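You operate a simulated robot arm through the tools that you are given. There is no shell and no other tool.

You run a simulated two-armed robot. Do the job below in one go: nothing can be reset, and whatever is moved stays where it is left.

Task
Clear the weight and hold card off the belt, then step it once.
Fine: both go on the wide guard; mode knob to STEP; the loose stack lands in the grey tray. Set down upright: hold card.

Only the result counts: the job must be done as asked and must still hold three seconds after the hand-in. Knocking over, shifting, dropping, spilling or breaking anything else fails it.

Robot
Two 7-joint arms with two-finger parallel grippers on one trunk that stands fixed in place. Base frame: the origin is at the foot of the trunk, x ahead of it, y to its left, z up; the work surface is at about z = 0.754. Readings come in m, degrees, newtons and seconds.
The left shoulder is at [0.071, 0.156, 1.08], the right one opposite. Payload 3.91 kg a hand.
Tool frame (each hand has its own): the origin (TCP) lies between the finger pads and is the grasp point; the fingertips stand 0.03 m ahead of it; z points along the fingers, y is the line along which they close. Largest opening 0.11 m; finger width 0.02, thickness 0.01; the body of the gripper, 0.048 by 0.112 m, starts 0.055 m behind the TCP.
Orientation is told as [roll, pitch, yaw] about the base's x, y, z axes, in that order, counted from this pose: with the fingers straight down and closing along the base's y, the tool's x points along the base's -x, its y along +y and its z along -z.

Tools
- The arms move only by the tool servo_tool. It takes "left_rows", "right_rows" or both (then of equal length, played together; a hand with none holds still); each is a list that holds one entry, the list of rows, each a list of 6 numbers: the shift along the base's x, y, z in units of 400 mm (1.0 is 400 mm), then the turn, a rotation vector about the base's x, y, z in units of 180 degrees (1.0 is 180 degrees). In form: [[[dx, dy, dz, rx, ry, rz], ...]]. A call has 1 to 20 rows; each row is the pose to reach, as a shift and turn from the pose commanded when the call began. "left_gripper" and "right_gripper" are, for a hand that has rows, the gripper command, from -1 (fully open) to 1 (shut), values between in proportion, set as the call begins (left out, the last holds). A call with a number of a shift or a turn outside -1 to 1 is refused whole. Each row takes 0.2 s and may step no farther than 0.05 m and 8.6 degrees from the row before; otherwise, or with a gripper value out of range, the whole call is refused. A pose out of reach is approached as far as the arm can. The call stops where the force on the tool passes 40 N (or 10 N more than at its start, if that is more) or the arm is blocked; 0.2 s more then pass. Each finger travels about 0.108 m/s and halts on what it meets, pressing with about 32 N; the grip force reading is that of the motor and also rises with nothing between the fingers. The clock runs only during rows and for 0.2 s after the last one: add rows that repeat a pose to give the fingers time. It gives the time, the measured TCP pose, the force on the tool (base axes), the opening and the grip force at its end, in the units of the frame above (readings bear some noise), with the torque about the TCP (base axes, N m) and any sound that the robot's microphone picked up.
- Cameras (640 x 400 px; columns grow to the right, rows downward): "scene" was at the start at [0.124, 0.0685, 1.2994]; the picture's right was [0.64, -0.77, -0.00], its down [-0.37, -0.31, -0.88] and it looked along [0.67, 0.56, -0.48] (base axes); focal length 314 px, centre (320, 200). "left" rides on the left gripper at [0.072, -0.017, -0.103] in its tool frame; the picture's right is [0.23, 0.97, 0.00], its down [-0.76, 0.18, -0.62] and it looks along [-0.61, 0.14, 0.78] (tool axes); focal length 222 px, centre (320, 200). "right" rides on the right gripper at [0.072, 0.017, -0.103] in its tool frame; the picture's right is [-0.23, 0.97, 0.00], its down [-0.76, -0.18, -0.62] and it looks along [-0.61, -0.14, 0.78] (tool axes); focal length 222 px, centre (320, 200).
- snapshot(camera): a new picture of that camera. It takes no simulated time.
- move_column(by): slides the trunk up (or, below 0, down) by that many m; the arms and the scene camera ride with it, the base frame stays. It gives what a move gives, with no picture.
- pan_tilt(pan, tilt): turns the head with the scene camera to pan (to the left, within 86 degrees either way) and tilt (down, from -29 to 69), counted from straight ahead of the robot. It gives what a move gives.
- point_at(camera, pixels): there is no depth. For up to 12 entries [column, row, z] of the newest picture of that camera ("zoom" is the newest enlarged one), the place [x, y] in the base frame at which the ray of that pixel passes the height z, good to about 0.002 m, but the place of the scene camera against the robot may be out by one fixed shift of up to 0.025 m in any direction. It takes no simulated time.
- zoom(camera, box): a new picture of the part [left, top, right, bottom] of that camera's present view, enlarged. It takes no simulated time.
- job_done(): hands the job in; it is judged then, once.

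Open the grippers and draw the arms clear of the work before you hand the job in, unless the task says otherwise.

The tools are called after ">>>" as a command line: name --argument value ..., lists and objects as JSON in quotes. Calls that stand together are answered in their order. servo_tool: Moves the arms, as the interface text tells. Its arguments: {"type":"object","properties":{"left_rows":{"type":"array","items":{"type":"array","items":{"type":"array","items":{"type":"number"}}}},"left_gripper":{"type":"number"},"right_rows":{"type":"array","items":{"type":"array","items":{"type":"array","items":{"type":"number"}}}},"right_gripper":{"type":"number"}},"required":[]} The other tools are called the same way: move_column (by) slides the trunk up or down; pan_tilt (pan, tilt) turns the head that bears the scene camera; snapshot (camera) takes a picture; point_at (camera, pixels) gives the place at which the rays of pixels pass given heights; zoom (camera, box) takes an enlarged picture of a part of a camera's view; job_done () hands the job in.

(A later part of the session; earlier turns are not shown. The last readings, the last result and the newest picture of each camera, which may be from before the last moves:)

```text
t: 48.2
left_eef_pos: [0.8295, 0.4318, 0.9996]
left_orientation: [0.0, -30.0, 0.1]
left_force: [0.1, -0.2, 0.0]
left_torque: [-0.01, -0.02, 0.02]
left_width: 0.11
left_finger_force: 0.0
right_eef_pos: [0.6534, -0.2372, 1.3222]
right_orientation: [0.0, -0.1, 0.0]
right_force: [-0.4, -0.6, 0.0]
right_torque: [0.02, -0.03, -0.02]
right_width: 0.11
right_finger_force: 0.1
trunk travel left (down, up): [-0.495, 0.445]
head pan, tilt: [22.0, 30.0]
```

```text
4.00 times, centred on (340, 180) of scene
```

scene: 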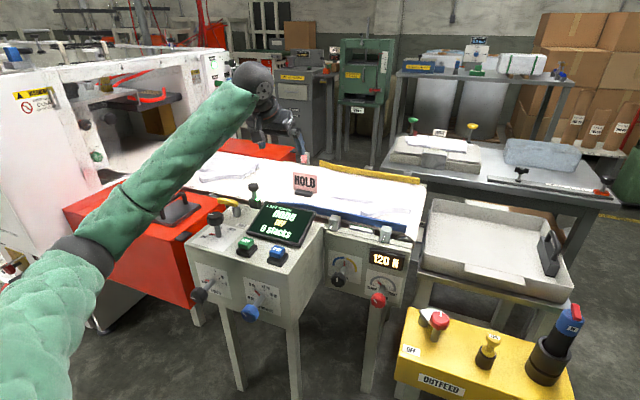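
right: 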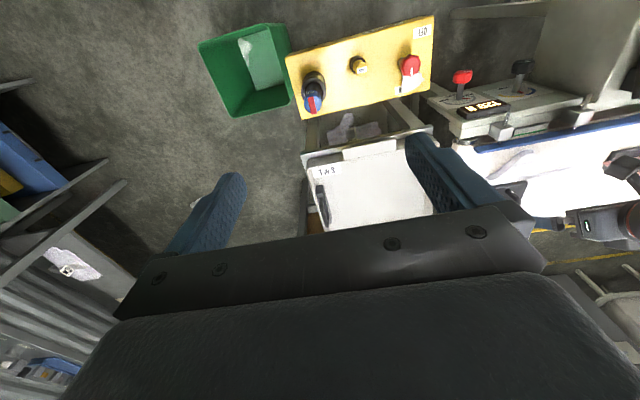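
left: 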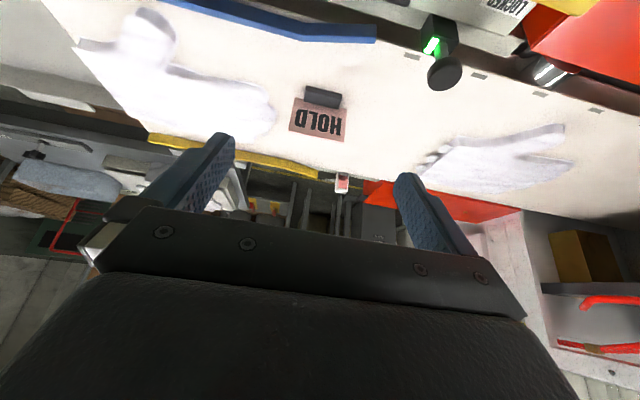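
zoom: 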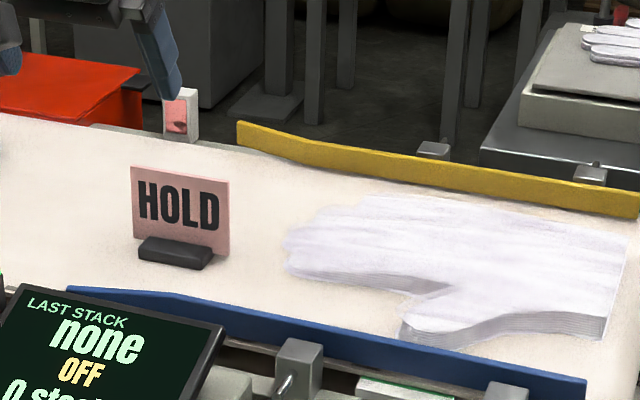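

The card is vertical at x≈0.994, y 0.396–0.482, top z≈0.84, turned about 4°; I'll grip it across its side edges with the tool pitched forward. Testing reach at 50° pitch, 5° yaw toward (0.95, 0.44, 0.92).

>>> servo_tool --left_rows '[[[0.02, 0, 0, 0.0016, -0.037, 0.0092], [0.04, 0, 0, 0.0032, -0.074, 0.0183], [0.08, 0.01, 0, 0.0048, -0.111, 0.0275], [0.16, 0.02, -0.06, 0.0048, -0.111, 0.0275], [0.24, 0.02, -0.14, 0.0048, -0.111, 0.0275], [0.3025, 0.02, -0.2, 0.0048, -0.111, 0.0275], [0.3025, 0.02, -0.2, 0.0048, -0.111, 0.0275]]]'

>>> snapshot --camera "scene"

>>> snapshot --camera "left"

```text
t: 49.8
left_eef_pos: [0.9505, 0.4375, 0.9208]
left_orientation: [0.0, -50.1, 4.9]
left_force: [-0.3, 0.4, 0.3]
left_torque: [0.01, 0.01, 0.01]
left_width: 0.1101
left_finger_force: 0.1
right_eef_pos: [0.6531, -0.2368, 1.3224]
right_orientation: [-0.1, 0.0, 0.0]
right_force: [-0.2, 0.3, 0.0]
right_torque: [0.0, -0.01, -0.01]
right_width: 0.1098
right_finger_force: 0.0
trunk travel left (down, up): [-0.495, 0.445]
head pan, tilt: [22.0, 30.0]
```

```text
taken
```

scene: 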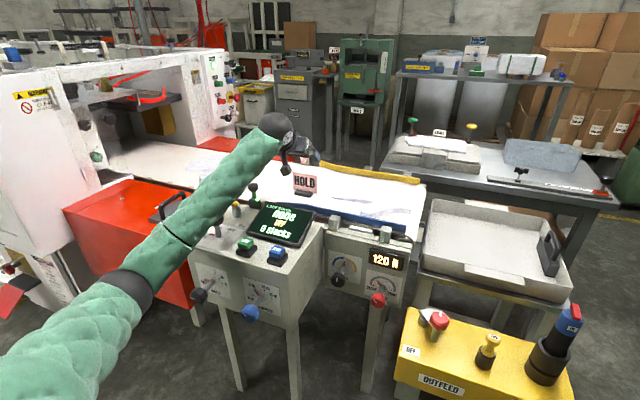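

```text
taken
```

left: 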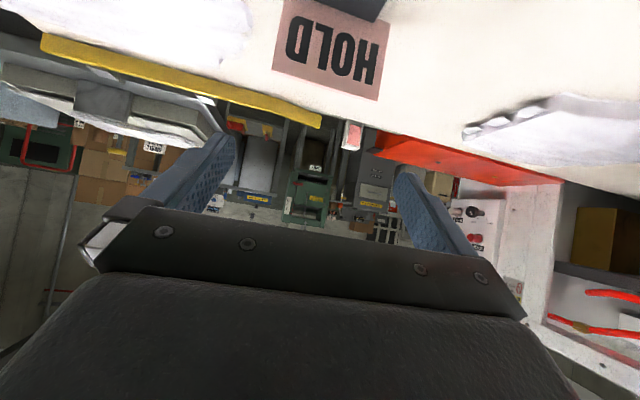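

Reach is fine here and the forearm stays clear of the control box. Measuring the card's top corners at (272,66) and (378,99) from this closer view.

>>> zoom --camera "left" --box '[240, 0, 420, 120]'

>>> point_at --camera "left" --pixels '[[272, 66, 0.84], [378, 99, 0.84], [272, 66, 0.83], [378, 99, 0.83], [285, 2, 0.79], [391, 24, 0.79]]'

```text
3.33 times, centred on (330, 60) of left
```

zoom: 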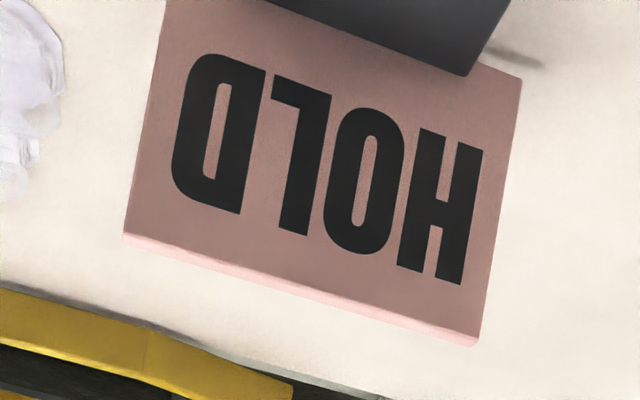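

```text
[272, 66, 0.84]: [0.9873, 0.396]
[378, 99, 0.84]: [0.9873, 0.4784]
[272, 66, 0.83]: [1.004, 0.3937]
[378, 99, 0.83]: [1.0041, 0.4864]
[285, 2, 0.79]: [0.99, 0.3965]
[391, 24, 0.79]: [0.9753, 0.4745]
```

The card's centre is at y≈0.438, x≈0.994, top z≈0.836. Moving to (0.972, 0.438, 0.866) with the fingers straddling above it, then checking.

>>> servo_tool --left_rows '[[[0.027, 0.001, -0.068, 0, 0, 0], [0.054, 0.001, -0.137, 0, 0, 0], [0.054, 0.001, -0.137, 0, 0, 0]]]'

>>> snapshot --camera "left"

>>> zoom --camera "scene" --box '[180, 100, 400, 240]'

```text
t: 50.6
left_eef_pos: [0.9725, 0.4381, 0.8662]
left_orientation: [0.0, -50.0, 5.0]
left_force: [0.6, 1.0, 0.3]
left_torque: [-0.04, -0.02, 0.01]
left_width: 0.1099
left_finger_force: 0.0
right_eef_pos: [0.6547, -0.2366, 1.3221]
right_orientation: [0.0, 0.1, 0.0]
right_force: [-0.2, -0.2, -0.2]
right_torque: [0.0, 0.0, -0.01]
right_width: 0.11
right_finger_force: 0.1
trunk travel left (down, up): [-0.495, 0.445]
head pan, tilt: [22.0, 30.0]
```

```text
taken
```

left: 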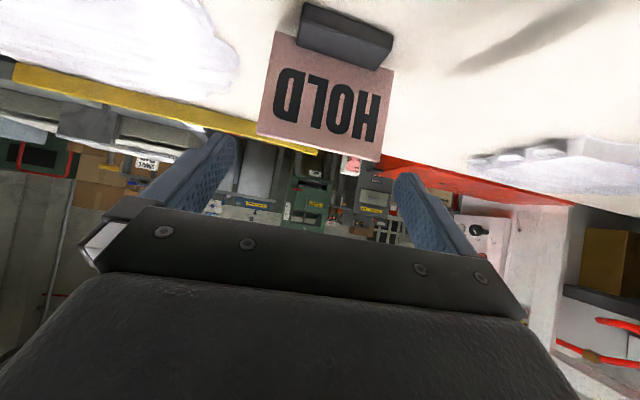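

```text
2.86 times, centred on (290, 170) of scene
```

zoom: 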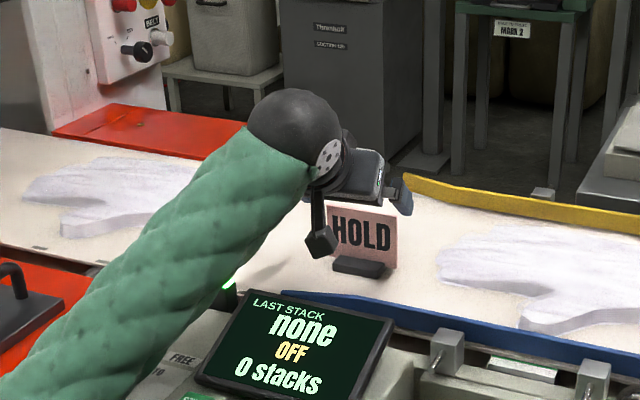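

The card is centred between the fingers (columns 257–393 around 320). Advancing to the grasp point (0.994, 0.438, 0.812).

>>> servo_tool --left_rows '[[[0.018, 0, -0.045, 0, 0, 0], [0.036, 0, -0.09, 0, 0, 0], [0.054, 0, -0.135, 0, 0, 0], [0.054, 0, -0.135, 0, 0, 0]]]'

>>> snapshot --camera "left"

>>> snapshot --camera "scene"

>>> zoom --camera "scene" --box '[260, 120, 360, 220]'

```text
t: 51.6
left_eef_pos: [0.9919, 0.4403, 0.8136]
left_orientation: [-0.1, -50.1, 5.1]
left_force: [0.9, -0.3, 0.1]
left_torque: [-0.02, 0.0, -0.01]
left_width: 0.1098
left_finger_force: 0.1
right_eef_pos: [0.6528, -0.2374, 1.3229]
right_orientation: [0.0, 0.1, 0.0]
right_force: [0.3, 0.7, 0.4]
right_torque: [0.0, 0.0, -0.03]
right_width: 0.1102
right_finger_force: 0.0
trunk travel left (down, up): [-0.495, 0.445]
head pan, tilt: [22.0, 30.0]
heard: click
```

```text
taken
```

left: 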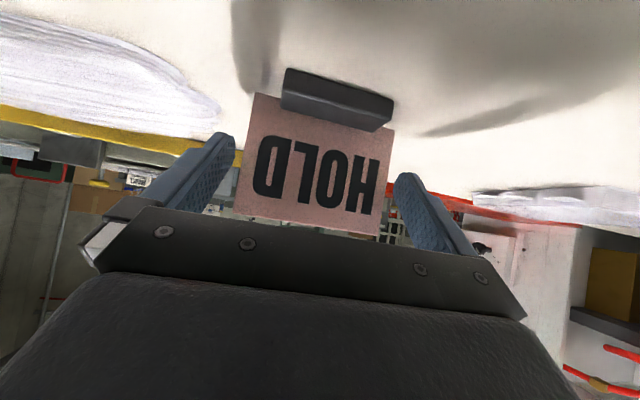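

```text
taken
```

scene: 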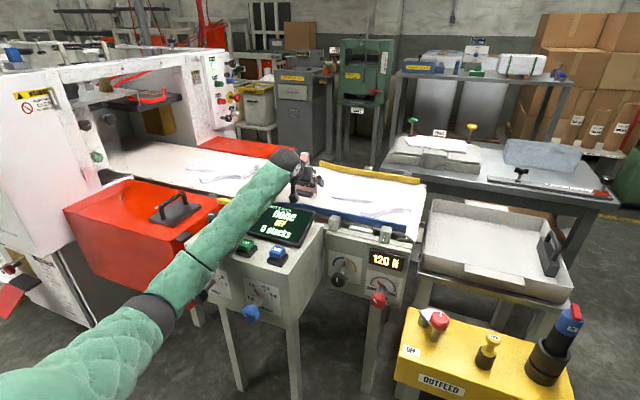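

```text
4.00 times, centred on (310, 170) of scene
```

zoom: 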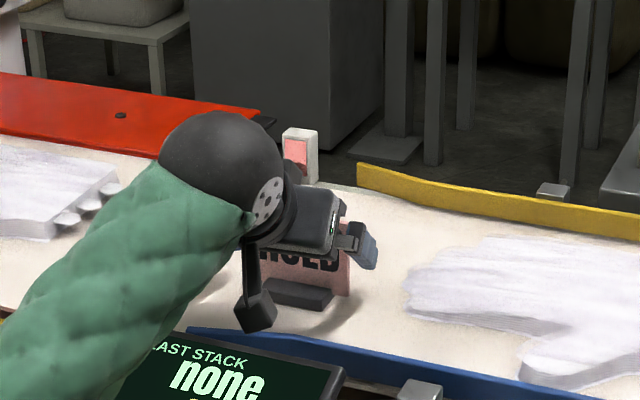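

A click was heard during that move; the forearm may have touched something on the control box. I'll zoom on the control box before doing anything else.

>>> zoom --camera "scene" --box '[180, 180, 320, 280]'

>>> zoom --camera "scene" --box '[200, 190, 270, 260]'

```text
4.00 times, centred on (250, 230) of scene
```

zoom: 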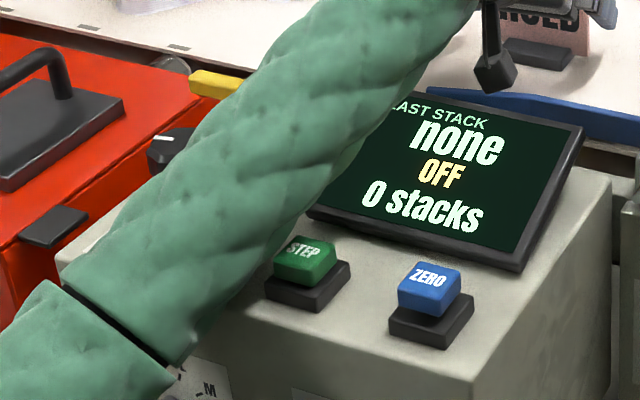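

```text
5.71 times, centred on (235, 225) of scene
```

zoom: 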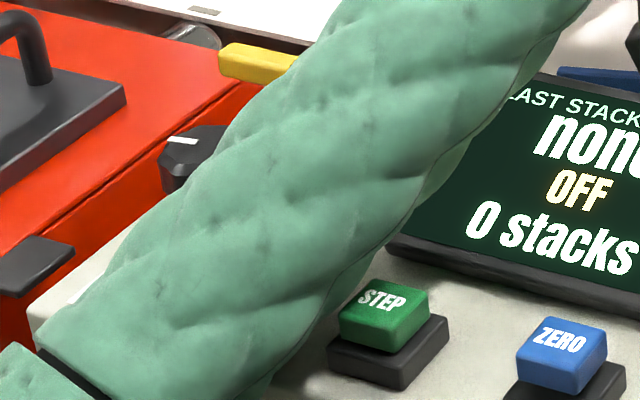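

The display still reads OFF with 0 stacks and the knob mark looks unchanged; the forearm likely brushed the STEP cap with the mode OFF, which has no effect. I'll close on the card now without moving the arm.

>>> servo_tool --left_rows '[[[0, 0, 0, 0, 0, 0], [0, 0, 0, 0, 0, 0], [0, 0, 0, 0, 0, 0], [0, 0, 0, 0, 0, 0]]]' --left_gripper 1

>>> snapshot --camera "left"

>>> zoom --camera "scene" --box '[260, 120, 360, 220]'

```text
t: 52.6
left_eef_pos: [0.9922, 0.4393, 0.8145]
left_orientation: [0.0, -50.1, 4.9]
left_force: [1.0, 3.5, 4.0]
left_torque: [0.31, -0.12, -0.01]
left_width: 0.0888
left_finger_force: 31.9
right_eef_pos: [0.6528, -0.2369, 1.3226]
right_orientation: [0.1, 0.0, 0.0]
right_force: [0.2, 0.2, 0.0]
right_torque: [0.0, -0.02, -0.03]
right_width: 0.11
right_finger_force: 0.0
trunk travel left (down, up): [-0.495, 0.445]
head pan, tilt: [22.0, 30.0]
```

```text
taken
```

left: 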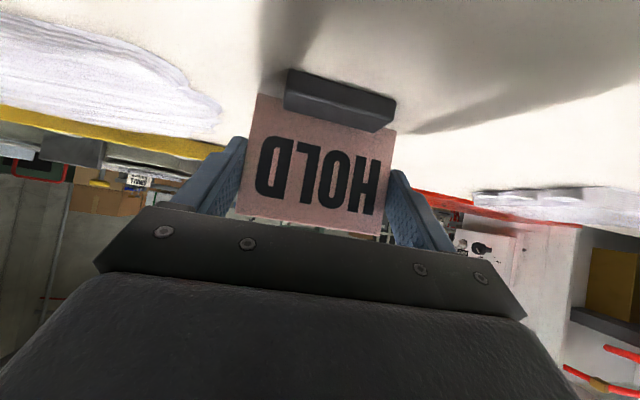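

```text
4.00 times, centred on (310, 170) of scene
```

zoom: 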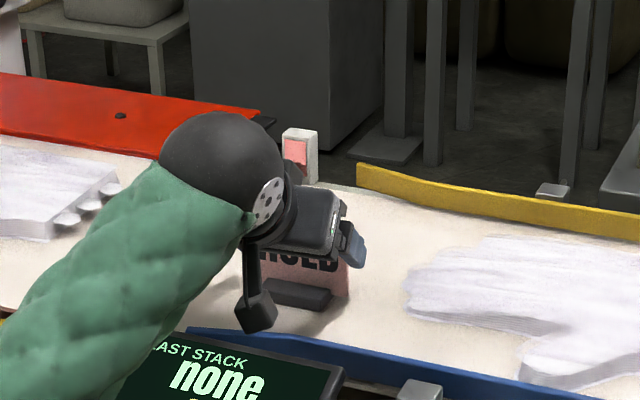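

The card is held across its 0.089 m width. I'll lift with the trunk (all links rise together), first by 0.04 m.

>>> move_column --by 0.04

>>> snapshot --camera "left"

>>> zoom --camera "scene" --box '[200, 130, 360, 270]'

```text
t: 53.4
left_eef_pos: [0.9946, 0.4376, 0.8507]
left_orientation: [0.1, -49.8, 4.9]
left_force: [0.0, 0.3, -0.3]
left_torque: [-0.04, 0.03, -0.02]
left_width: 0.089
left_finger_force: 31.8
right_eef_pos: [0.6548, -0.2379, 1.3616]
right_orientation: [0.0, 0.2, -0.1]
right_force: [-0.3, -0.1, -0.7]
right_torque: [0.01, 0.05, -0.03]
right_width: 0.1098
right_finger_force: 0.0
trunk travel left (down, up): [-0.535, 0.405]
head pan, tilt: [22.0, 30.0]
```

```text
taken
```

left: 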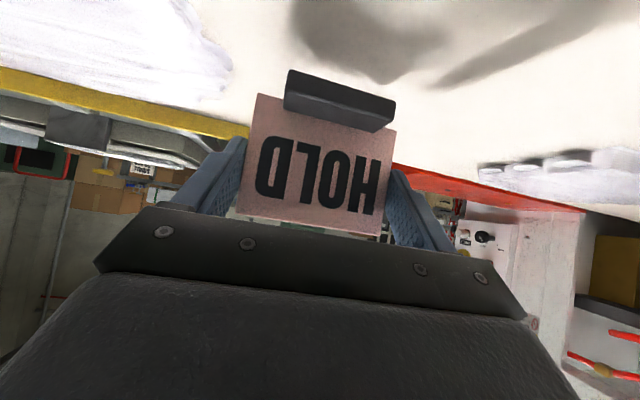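

```text
2.86 times, centred on (280, 200) of scene
```

zoom: 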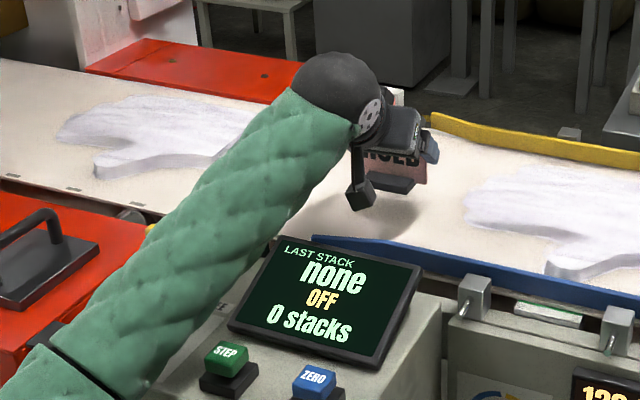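

The card is off the belt and upright in the grip. Raising the trunk another 0.16 m for carrying.

>>> move_column --by 0.16

>>> pan_tilt --pan 38 --tilt 42

>>> snapshot --camera "scene"

>>> zoom --camera "scene" --box '[250, 130, 410, 240]'

```text
t: 55.2
left_eef_pos: [0.9935, 0.4387, 1.0124]
left_orientation: [-0.1, -50.1, 5.0]
left_force: [-0.2, 0.8, -0.9]
left_torque: [-0.01, 0.01, -0.01]
left_width: 0.089
left_finger_force: 32.4
right_eef_pos: [0.6528, -0.2382, 1.5218]
right_orientation: [0.0, 0.0, 0.0]
right_force: [-0.5, -1.1, 0.1]
right_torque: [0.01, 0.0, 0.0]
right_width: 0.11
right_finger_force: 0.0
trunk travel left (down, up): [-0.695, 0.245]
head pan, tilt: [22.0, 30.0]
```

```text
t: 56.0
left_eef_pos: [0.9938, 0.4393, 1.0121]
left_orientation: [0.1, -50.0, 5.0]
left_force: [0.2, -0.6, 0.5]
left_torque: [0.04, -0.01, 0.01]
left_width: 0.0888
left_finger_force: 31.9
right_eef_pos: [0.6539, -0.2367, 1.5212]
right_orientation: [0.0, 0.0, 0.0]
right_force: [-0.9, -1.1, -1.3]
right_torque: [0.0, -0.02, -0.03]
right_width: 0.1102
right_finger_force: 0.2
trunk travel left (down, up): [-0.695, 0.245]
head pan, tilt: [38.0, 42.0]
```

```text
taken
```

scene: 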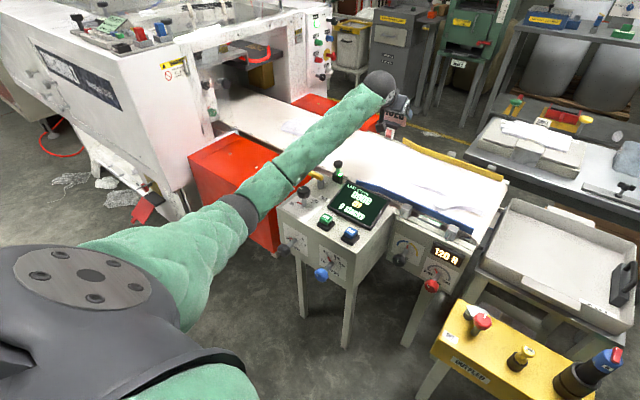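

```text
3.64 times, centred on (330, 185) of scene
```

zoom: 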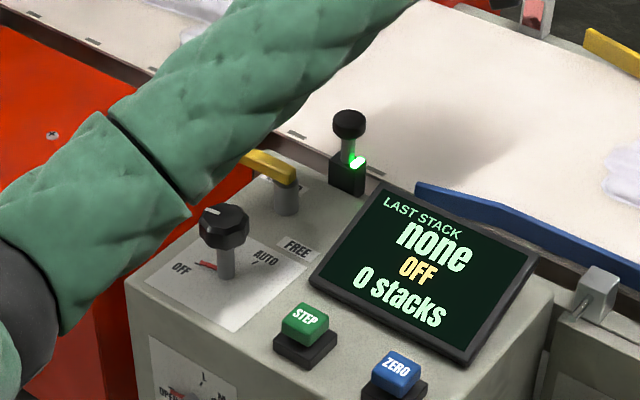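

The mode is still OFF and all controls look unchanged. Now I'll carry the card back and left, above everything, with a gradual 15° yaw.

>>> servo_tool --left_rows '[[[-0.07, 0.03, 0.01, 0, 0, 0.008], [-0.14, 0.06, 0.02, 0, 0, 0.016], [-0.21, 0.1, 0.03, 0, 0, 0.024], [-0.28, 0.14, 0.04, 0, 0, 0.032], [-0.35, 0.18, 0.05, 0, 0, 0.04], [-0.42, 0.22, 0.05, 0, 0, 0.05], [-0.49, 0.26, 0.05, 0, 0, 0.058], [-0.56, 0.31, 0.05, 0, 0, 0.066], [-0.62, 0.36, 0.05, 0, 0, 0.075], [-0.68, 0.42, 0.05, 0, 0, 0.0833], [-0.68, 0.42, 0.05, 0, 0, 0.0833]]]'

>>> snapshot --camera "scene"

>>> snapshot --camera "left"

```text
t: 58.4
left_eef_pos: [0.7213, 0.6078, 1.0325]
left_orientation: [0.0, -50.0, 20.0]
left_force: [1.2, 0.2, -0.6]
left_torque: [0.01, -0.01, 0.01]
left_width: 0.0889
left_finger_force: 31.9
right_eef_pos: [0.6541, -0.2376, 1.5206]
right_orientation: [0.0, 0.1, -0.1]
right_force: [-0.8, 0.4, -0.4]
right_torque: [0.03, 0.02, 0.0]
right_width: 0.1101
right_finger_force: 0.1
trunk travel left (down, up): [-0.695, 0.245]
head pan, tilt: [38.0, 42.0]
```

```text
taken
```

scene: 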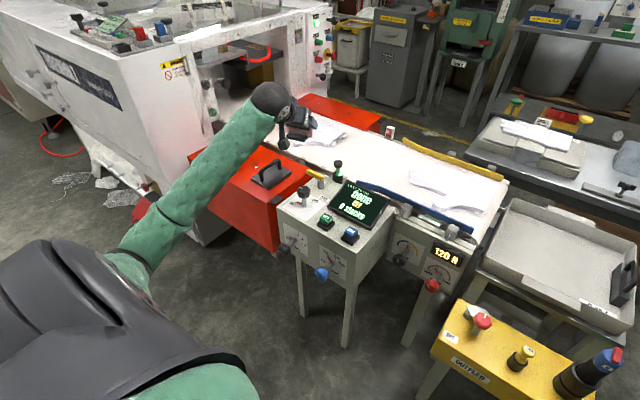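

```text
taken
```

left: 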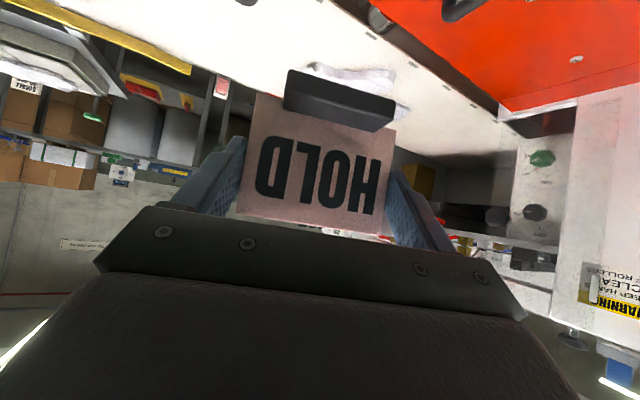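

Card still upright in the grip. Moving on to (0.68, 0.875) above the free part of the guard.

>>> servo_tool --left_rows '[[[-0.015, 0.095, 0, 0, 0, 0], [-0.03, 0.19, 0, 0, 0, 0], [-0.045, 0.285, 0, 0, 0, 0], [-0.06, 0.38, 0, 0, 0, 0], [-0.075, 0.475, 0, 0, 0, 0], [-0.09, 0.57, 0, 0, 0, 0], [-0.1025, 0.6675, 0, 0, 0, 0], [-0.1025, 0.6675, 0, 0, 0, 0]]]'

>>> move_column --by -0.13

>>> snapshot --camera "scene"

>>> zoom --camera "scene" --box '[160, 60, 340, 200]'

>>> snapshot --camera "left"

```text
t: 60.2
left_eef_pos: [0.6787, 0.8743, 1.0322]
left_orientation: [0.0, -50.0, 19.9]
left_force: [-0.4, 0.9, -0.2]
left_torque: [0.01, 0.01, -0.03]
left_width: 0.0886
left_finger_force: 32.4
right_eef_pos: [0.655, -0.2392, 1.5219]
right_orientation: [0.1, 0.0, 0.0]
right_force: [-0.7, -0.4, -1.0]
right_torque: [-0.01, 0.0, 0.02]
right_width: 0.11
right_finger_force: 0.0
trunk travel left (down, up): [-0.695, 0.245]
head pan, tilt: [38.0, 42.0]
```

```text
t: 61.8
left_eef_pos: [0.6791, 0.8754, 0.9029]
left_orientation: [0.1, -49.9, 20.0]
left_force: [0.4, 0.2, -0.3]
left_torque: [0.02, 0.01, 0.01]
left_width: 0.0885
left_finger_force: 31.8
right_eef_pos: [0.653, -0.2371, 1.3919]
right_orientation: [0.1, 0.0, 0.0]
right_force: [0.2, 0.3, -0.1]
right_torque: [0.02, 0.01, 0.0]
right_width: 0.1099
right_finger_force: 0.0
trunk travel left (down, up): [-0.565, 0.375]
head pan, tilt: [38.0, 42.0]
```

```text
taken
```

scene: 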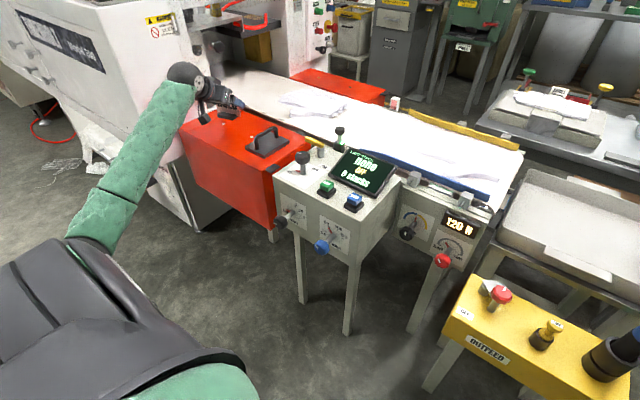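

```text
2.86 times, centred on (250, 130) of scene
```

zoom: 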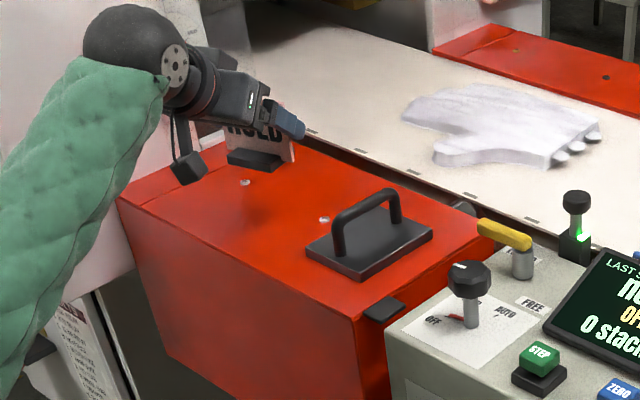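

```text
taken
```

left: 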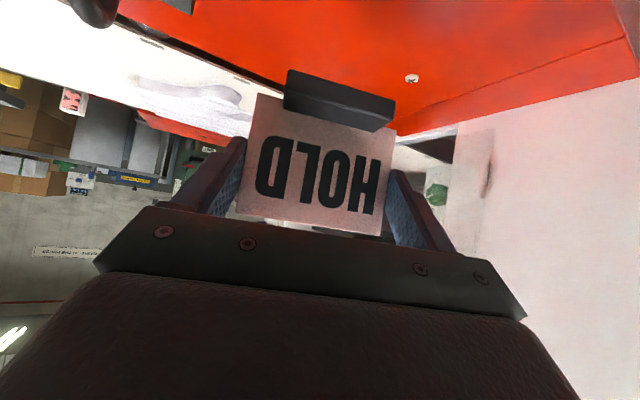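

The card hangs upright above a free area of the guard, clear of the screws. Lowering to TCP z≈0.835 first.

>>> servo_tool --left_rows '[[[0, 0, -0.06, 0, 0, 0], [0, 0, -0.12, 0, 0, 0], [0, 0, -0.17, 0, 0, 0], [0, 0, -0.17, 0, 0, 0]]]'

>>> zoom --camera "scene" --box '[180, 70, 300, 160]'

>>> snapshot --camera "left"

```text
t: 62.8
left_eef_pos: [0.6792, 0.8759, 0.8342]
left_orientation: [0.0, -50.1, 20.0]
left_force: [-0.3, 0.5, 0.0]
left_torque: [-0.02, 0.04, -0.03]
left_width: 0.0887
left_finger_force: 32.2
right_eef_pos: [0.6535, -0.2373, 1.3923]
right_orientation: [0.0, 0.0, -0.1]
right_force: [0.4, 0.4, 0.1]
right_torque: [-0.04, 0.0, 0.0]
right_width: 0.1098
right_finger_force: 0.1
trunk travel left (down, up): [-0.565, 0.375]
head pan, tilt: [38.0, 42.0]
```

```text
4.44 times, centred on (240, 115) of scene
```

zoom: 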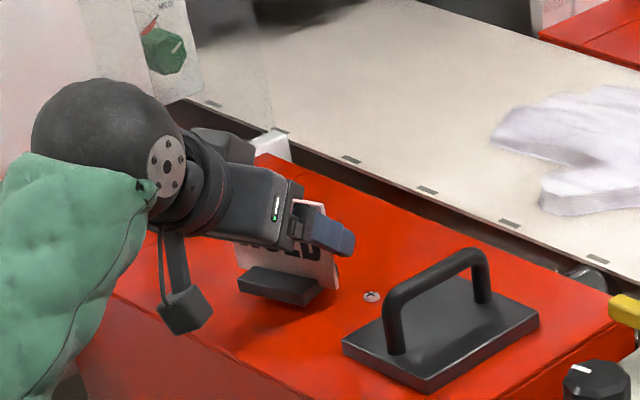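

```text
taken
```

left: 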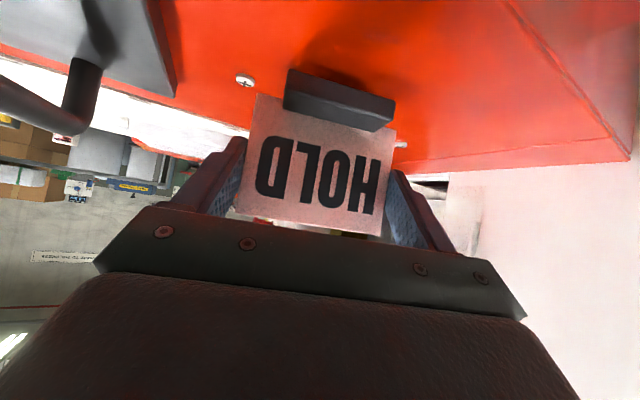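

The first screw (245,80) and the weight are clear of the card's block. Lowering slowly by 12 mm while watching the force.

>>> servo_tool --left_rows '[[[0, 0, -0.0075, 0, 0, 0], [0, 0, -0.015, 0, 0, 0], [0, 0, -0.0225, 0, 0, 0], [0, 0, -0.03, 0, 0, 0], [0, 0, -0.03, 0, 0, 0]]]'

>>> zoom --camera "scene" --box '[200, 90, 280, 150]'

```text
t: 64.0
left_eef_pos: [0.6792, 0.8752, 0.8219]
left_orientation: [0.0, -50.0, 20.0]
left_force: [0.9, 0.8, 1.5]
left_torque: [0.12, -0.09, 0.0]
left_width: 0.0889
left_finger_force: 32.1
right_eef_pos: [0.6528, -0.2379, 1.3913]
right_orientation: [0.1, 0.0, 0.0]
right_force: [-0.5, 0.4, -0.2]
right_torque: [0.01, -0.03, 0.02]
right_width: 0.1096
right_finger_force: 0.0
trunk travel left (down, up): [-0.565, 0.375]
head pan, tilt: [38.0, 42.0]
```

```text
6.67 times, centred on (240, 120) of scene
```

zoom: 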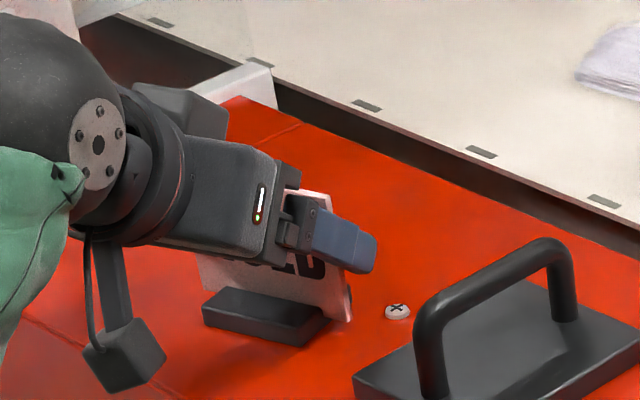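

First light contact (about 1.5 N). Lowering another 1.5 mm to confirm.

>>> servo_tool --left_rows '[[[0, 0, -0.002, 0, 0, 0], [0, 0, -0.004, 0, 0, 0], [0, 0, -0.004, 0, 0, 0]]]'

>>> snapshot --camera "left"

>>> zoom --camera "left" --box '[220, 30, 420, 150]'

```text
t: 64.8
left_eef_pos: [0.6788, 0.8749, 0.8228]
left_orientation: [0.0, -50.1, 20.0]
left_force: [0.0, 1.0, 7.8]
left_torque: [0.32, -0.06, 0.01]
left_width: 0.0889
left_finger_force: 31.8
right_eef_pos: [0.6536, -0.2371, 1.3922]
right_orientation: [0.0, 0.0, 0.1]
right_force: [0.4, 0.5, -0.2]
right_torque: [0.02, -0.01, -0.01]
right_width: 0.1099
right_finger_force: 0.0
trunk travel left (down, up): [-0.565, 0.375]
head pan, tilt: [38.0, 42.0]
```

```text
taken
```

left: 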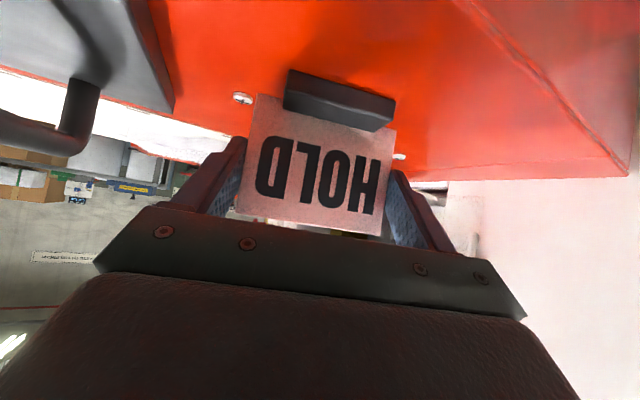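

```text
3.20 times, centred on (320, 90) of left
```

zoom: 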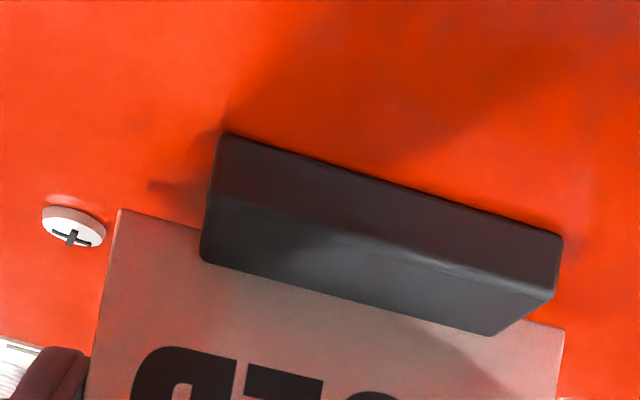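

The block is in firm contact with the guard (7.8 N). I'll ease off 0.8 mm and then open the gripper.

>>> servo_tool --left_rows '[[[0, 0, 0.002, 0, 0, 0], [0, 0, 0.002, 0, 0, 0]]]'

>>> servo_tool --left_rows '[[[0, 0, 0, 0, 0, 0], [0, 0, 0, 0, 0, 0], [0, 0, 0, 0, 0, 0]]]' --left_gripper -1

>>> snapshot --camera "left"

>>> zoom --camera "scene" --box '[200, 90, 280, 150]'

```text
t: 65.4
left_eef_pos: [0.6796, 0.8756, 0.8217]
left_orientation: [0.0, -50.0, 20.0]
left_force: [-1.1, 1.2, 7.2]
left_torque: [0.25, -0.04, 0.04]
left_width: 0.0885
left_finger_force: 32.1
right_eef_pos: [0.6529, -0.238, 1.392]
right_orientation: [0.0, 0.0, -0.1]
right_force: [-0.2, 0.3, 0.1]
right_torque: [0.02, 0.01, -0.02]
right_width: 0.11
right_finger_force: 0.1
trunk travel left (down, up): [-0.565, 0.375]
head pan, tilt: [38.0, 42.0]
```

```text
t: 66.2
left_eef_pos: [0.6784, 0.8747, 0.8222]
left_orientation: [0.1, -50.0, 20.0]
left_force: [0.3, -0.2, 0.0]
left_torque: [-0.01, -0.01, 0.0]
left_width: 0.11
left_finger_force: 0.1
right_eef_pos: [0.654, -0.2367, 1.3914]
right_orientation: [0.1, 0.0, 0.0]
right_force: [0.3, 0.8, -0.1]
right_torque: [0.0, 0.01, 0.01]
right_width: 0.11
right_finger_force: 0.1
trunk travel left (down, up): [-0.565, 0.375]
head pan, tilt: [38.0, 42.0]
```

```text
taken
```

left: 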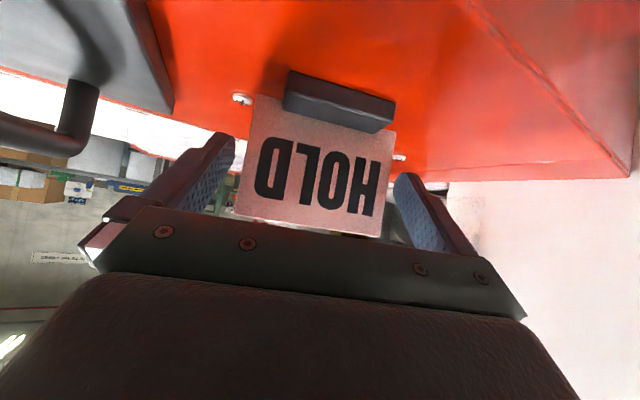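

```text
6.67 times, centred on (240, 120) of scene
```

zoom: 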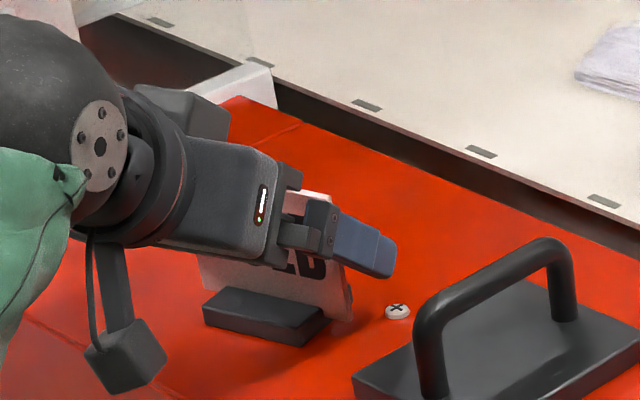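

The card stands on the guard on its own. Retreating straight back along the tool axis and then up.

>>> servo_tool --left_rows '[[[-0.036, -0.0131, 0.0322, 0, 0, 0], [-0.072, -0.0262, 0.0643, 0, 0, 0], [-0.144, -0.0524, 0.1286, 0, 0, 0], [-0.216, -0.079, 0.193, 0, 0, 0], [-0.216, -0.079, 0.29, 0, 0, 0], [-0.216, -0.079, 0.39, 0, 0, 0], [-0.216, -0.079, 0.49, 0, 0, 0], [-0.216, -0.079, 0.55, 0, 0, 0]]]'

>>> snapshot --camera "scene"

>>> zoom --camera "scene" --box '[180, 70, 400, 230]'

```text
t: 68.0
left_eef_pos: [0.5934, 0.8444, 1.0407]
left_orientation: [0.0, -50.1, 20.1]
left_force: [-0.1, -0.3, -0.8]
left_torque: [0.0, -0.02, -0.02]
left_width: 0.1099
left_finger_force: 0.0
right_eef_pos: [0.6527, -0.2372, 1.393]
right_orientation: [-0.1, -0.1, 0.0]
right_force: [-0.7, -0.5, 0.1]
right_torque: [0.01, 0.03, 0.0]
right_width: 0.1101
right_finger_force: 0.1
trunk travel left (down, up): [-0.565, 0.375]
head pan, tilt: [38.0, 42.0]
```

```text
taken
```

scene: 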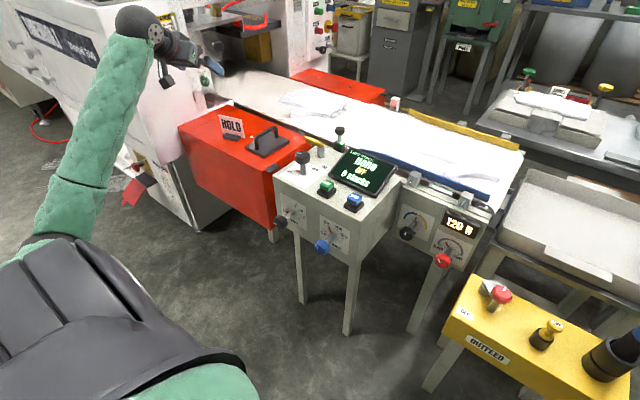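

```text
2.50 times, centred on (290, 150) of scene
```

zoom: 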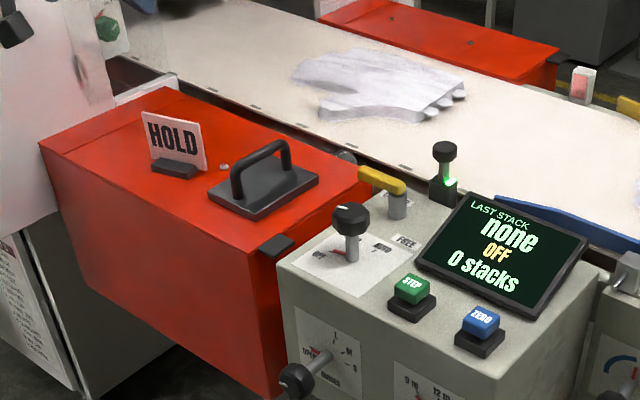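

Both items are now standing on the wide guard. Next is the mode knob: I'll bring the left hand to tool-down above the control box for a top view of the dial.

>>> servo_tool --left_rows '[[[0.046, -0.085, 0.05, -0.00605, 0.03435, -0.013], [0.093, -0.17, 0.1, -0.0121, 0.0687, -0.026], [0.139, -0.254, 0.15, -0.01815, 0.10305, -0.039], [0.186, -0.339, 0.15, -0.0242, 0.1374, -0.052], [0.232, -0.424, 0.15, -0.03025, 0.17175, -0.065], [0.279, -0.509, 0.15, -0.0363, 0.2061, -0.078], [0.325, -0.594, 0.15, -0.04235, 0.24045, -0.091], [0.3715, -0.6785, 0.15, -0.0484, 0.2748, -0.1039], [0.3715, -0.6785, 0.15, -0.0484, 0.2748, -0.1039]]]'

>>> snapshot --camera "left"

>>> zoom --camera "left" --box '[240, 0, 400, 110]'

```text
t: 70.0
left_eef_pos: [0.7415, 0.5694, 1.1055]
left_orientation: [0.0, -0.2, 0.1]
left_force: [0.3, 1.3, -0.1]
left_torque: [0.03, 0.0, -0.04]
left_width: 0.1098
left_finger_force: 0.0
right_eef_pos: [0.6498, -0.2373, 1.393]
right_orientation: [0.0, -0.1, -0.1]
right_force: [-0.9, 0.7, 0.4]
right_torque: [0.03, -0.04, 0.01]
right_width: 0.1102
right_finger_force: 0.0
trunk travel left (down, up): [-0.565, 0.375]
head pan, tilt: [38.0, 42.0]
```

```text
taken
```

left: 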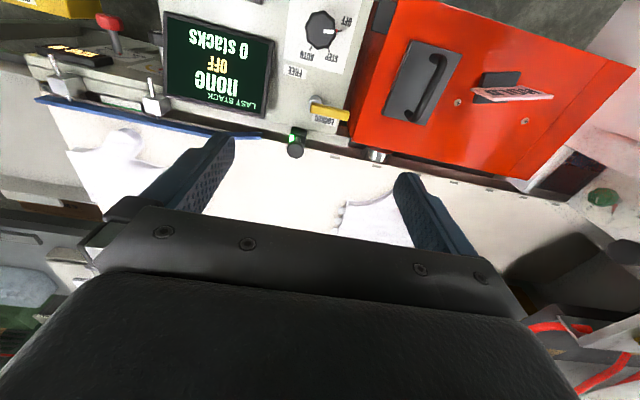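

```text
3.64 times, centred on (320, 55) of left
```

zoom: 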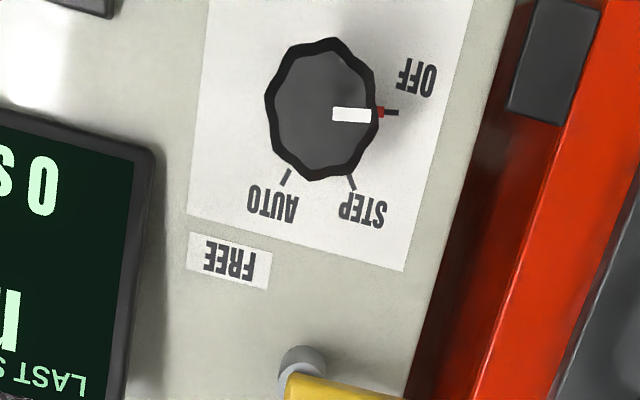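

A clear top view of the dial: pointer at OFF (380,112), STEP tick (352,182), AUTO tick (286,178). I'll convert these to base coordinates.

>>> point_at --camera "zoom" --pixels '[[385, 112, 0.79], [398, 112, 0.79], [349, 174, 0.79], [355, 189, 0.79], [291, 170, 0.79], [281, 186, 0.79], [320, 110, 0.85], [320, 110, 0.83], [334, 114, 0.85], [370, 115, 0.85], [301, 362, 0.82], [301, 362, 0.8]]'

>>> zoom --camera "scene" --box '[270, 120, 370, 210]'

```text
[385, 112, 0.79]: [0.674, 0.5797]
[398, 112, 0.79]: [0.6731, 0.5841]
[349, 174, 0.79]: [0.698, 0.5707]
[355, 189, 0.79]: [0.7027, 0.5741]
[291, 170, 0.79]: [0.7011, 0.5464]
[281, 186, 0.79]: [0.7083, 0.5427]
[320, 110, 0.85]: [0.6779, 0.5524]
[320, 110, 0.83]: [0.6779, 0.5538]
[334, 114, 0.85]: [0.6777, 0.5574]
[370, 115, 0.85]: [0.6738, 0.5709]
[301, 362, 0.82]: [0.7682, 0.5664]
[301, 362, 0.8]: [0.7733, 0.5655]
```

```text
4.44 times, centred on (320, 165) of scene
```

zoom: 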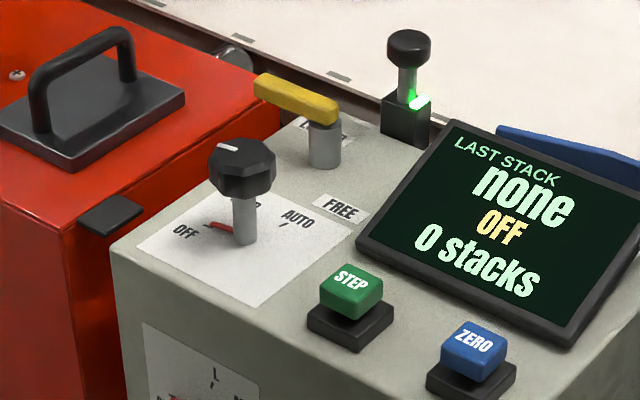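

OFF→STEP is about 58–60° clockwise seen from above, knob centre (0.678, 0.554), knob z about 0.82–0.85. I'll hover above it at z 0.95 with yaw +30° and the fingers opened to about 75 mm.

>>> servo_tool --left_rows '[[[-0.04, -0.01, -0.09, 0, 0, 0.0417], [-0.08, -0.02, -0.18, 0, 0, 0.0833], [-0.12, -0.03, -0.28, 0, 0, 0.125], [-0.159, -0.0385, -0.389, 0, 0, 0.1667], [-0.159, -0.0385, -0.389, 0, 0, 0.1667]]]' --left_gripper -0.364

>>> snapshot --camera "left"

>>> zoom --camera "scene" --box '[250, 80, 390, 220]'

```text
t: 71.2
left_eef_pos: [0.679, 0.5547, 0.9444]
left_orientation: [0.0, 0.0, 30.2]
left_force: [-1.0, -0.5, 0.2]
left_torque: [-0.01, 0.02, -0.02]
left_width: 0.075
left_finger_force: 0.1
right_eef_pos: [0.6548, -0.2382, 1.3907]
right_orientation: [0.0, 0.0, 0.1]
right_force: [0.6, -0.1, 0.2]
right_torque: [0.02, 0.0, -0.04]
right_width: 0.11
right_finger_force: 0.2
trunk travel left (down, up): [-0.565, 0.375]
head pan, tilt: [38.0, 42.0]
```

```text
taken
```

left: 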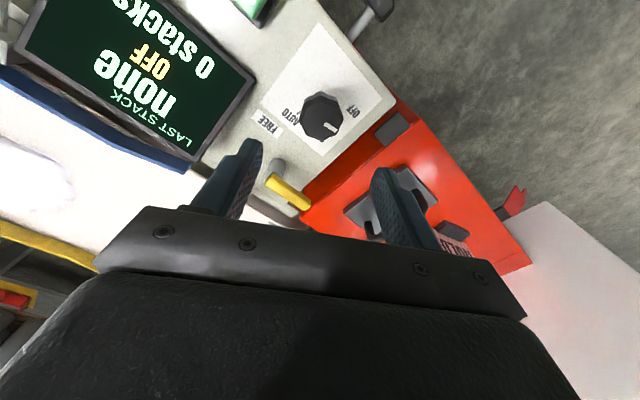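

```text
2.86 times, centred on (320, 150) of scene
```

zoom: 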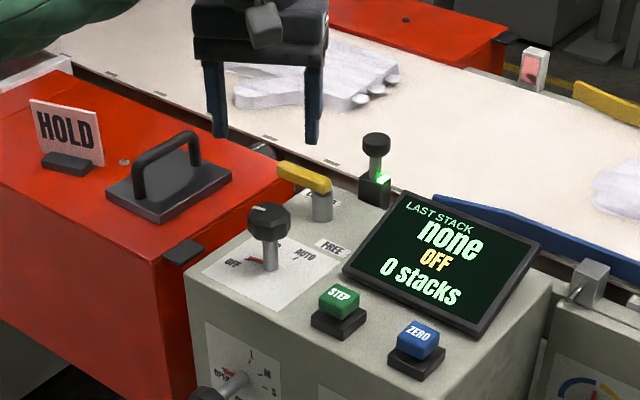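

I'll cross-check the knob's centre and height from this second view, where its top appears centred at about (321,114).

>>> zoom --camera "left" --box '[270, 60, 380, 160]'

>>> point_at --camera "left" --pixels '[[321, 114, 0.85], [321, 114, 0.83], [321, 114, 0.81], [321, 114, 0.79]]'

```text
4.00 times, centred on (325, 110) of left
```

zoom: 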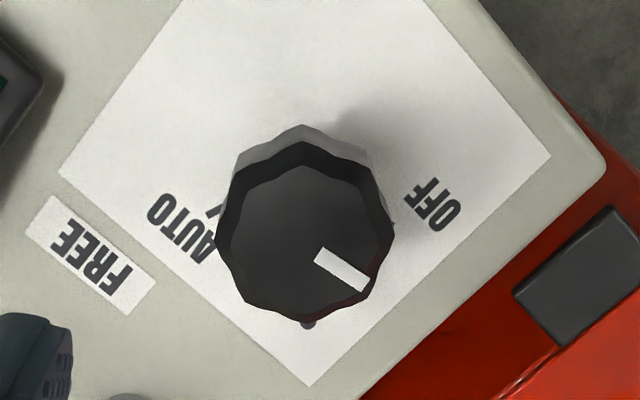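

```text
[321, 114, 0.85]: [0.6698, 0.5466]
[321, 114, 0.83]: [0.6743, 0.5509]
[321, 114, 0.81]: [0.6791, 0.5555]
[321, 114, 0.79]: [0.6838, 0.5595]
```

The knob top is at z≈0.83 with its centre at (0.678, 0.5535), directly below the TCP. Descending to TCP z≈0.822.

>>> servo_tool --left_rows '[[[-0.002, -0.003, -0.08, 0, 0, 0], [-0.002, -0.003, -0.16, 0, 0, 0], [-0.002, -0.003, -0.22, 0, 0, 0], [-0.002, -0.003, -0.27, 0, 0, 0], [-0.002, -0.003, -0.306, 0, 0, 0], [-0.002, -0.003, -0.306, 0, 0, 0]]]'

>>> snapshot --camera "left"

>>> zoom --camera "scene" --box '[250, 100, 390, 220]'

```text
t: 72.6
left_eef_pos: [0.6778, 0.5567, 0.8223]
left_orientation: [0.0, 0.0, 30.0]
left_force: [-0.5, 0.6, 0.7]
left_torque: [-0.02, 0.03, 0.02]
left_width: 0.0753
left_finger_force: 0.0
right_eef_pos: [0.6528, -0.2373, 1.3905]
right_orientation: [0.1, 0.1, -0.1]
right_force: [0.2, 0.1, 0.8]
right_torque: [0.02, -0.03, 0.02]
right_width: 0.1099
right_finger_force: 0.0
trunk travel left (down, up): [-0.565, 0.375]
head pan, tilt: [38.0, 42.0]
```

```text
taken
```

left: 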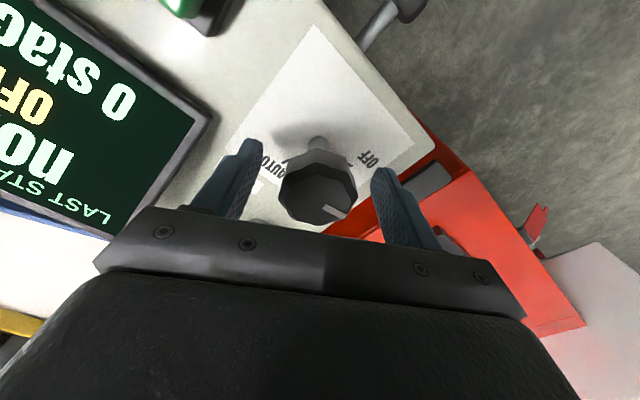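

```text
3.33 times, centred on (320, 160) of scene
```

zoom: 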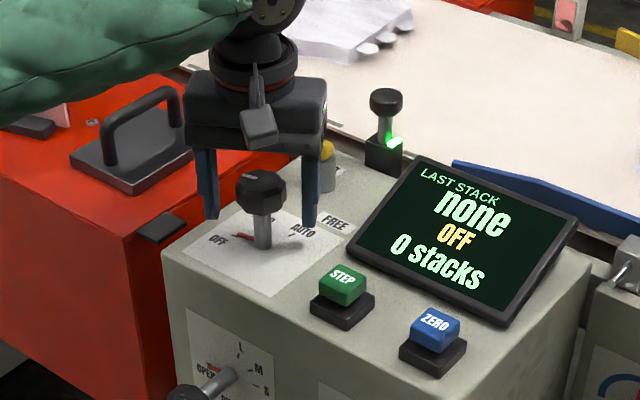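

The knob sits between the finger pads, with its top about 8 mm above the TCP. Closing on the knob.

>>> servo_tool --left_rows '[[[0, 0, 0, 0, 0, 0], [0, 0, 0, 0, 0, 0], [0, 0, 0, 0, 0, 0]]]' --left_gripper 1

>>> snapshot --camera "left"

```text
t: 73.4
left_eef_pos: [0.677, 0.5556, 0.8225]
left_orientation: [0.0, 0.1, 30.0]
left_force: [4.3, -7.0, -2.9]
left_torque: [-0.04, -0.61, 0.0]
left_width: 0.0416
left_finger_force: 45.4
right_eef_pos: [0.6539, -0.2381, 1.3916]
right_orientation: [0.0, 0.0, -0.2]
right_force: [0.0, -0.3, -0.2]
right_torque: [-0.02, -0.05, 0.01]
right_width: 0.11
right_finger_force: 0.0
trunk travel left (down, up): [-0.565, 0.375]
head pan, tilt: [38.0, 42.0]
```

```text
taken
```

left: 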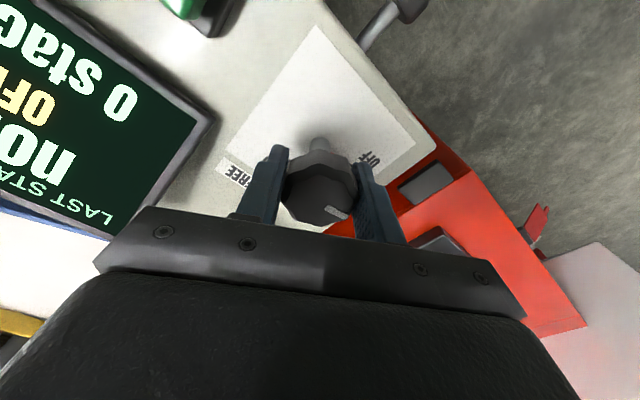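

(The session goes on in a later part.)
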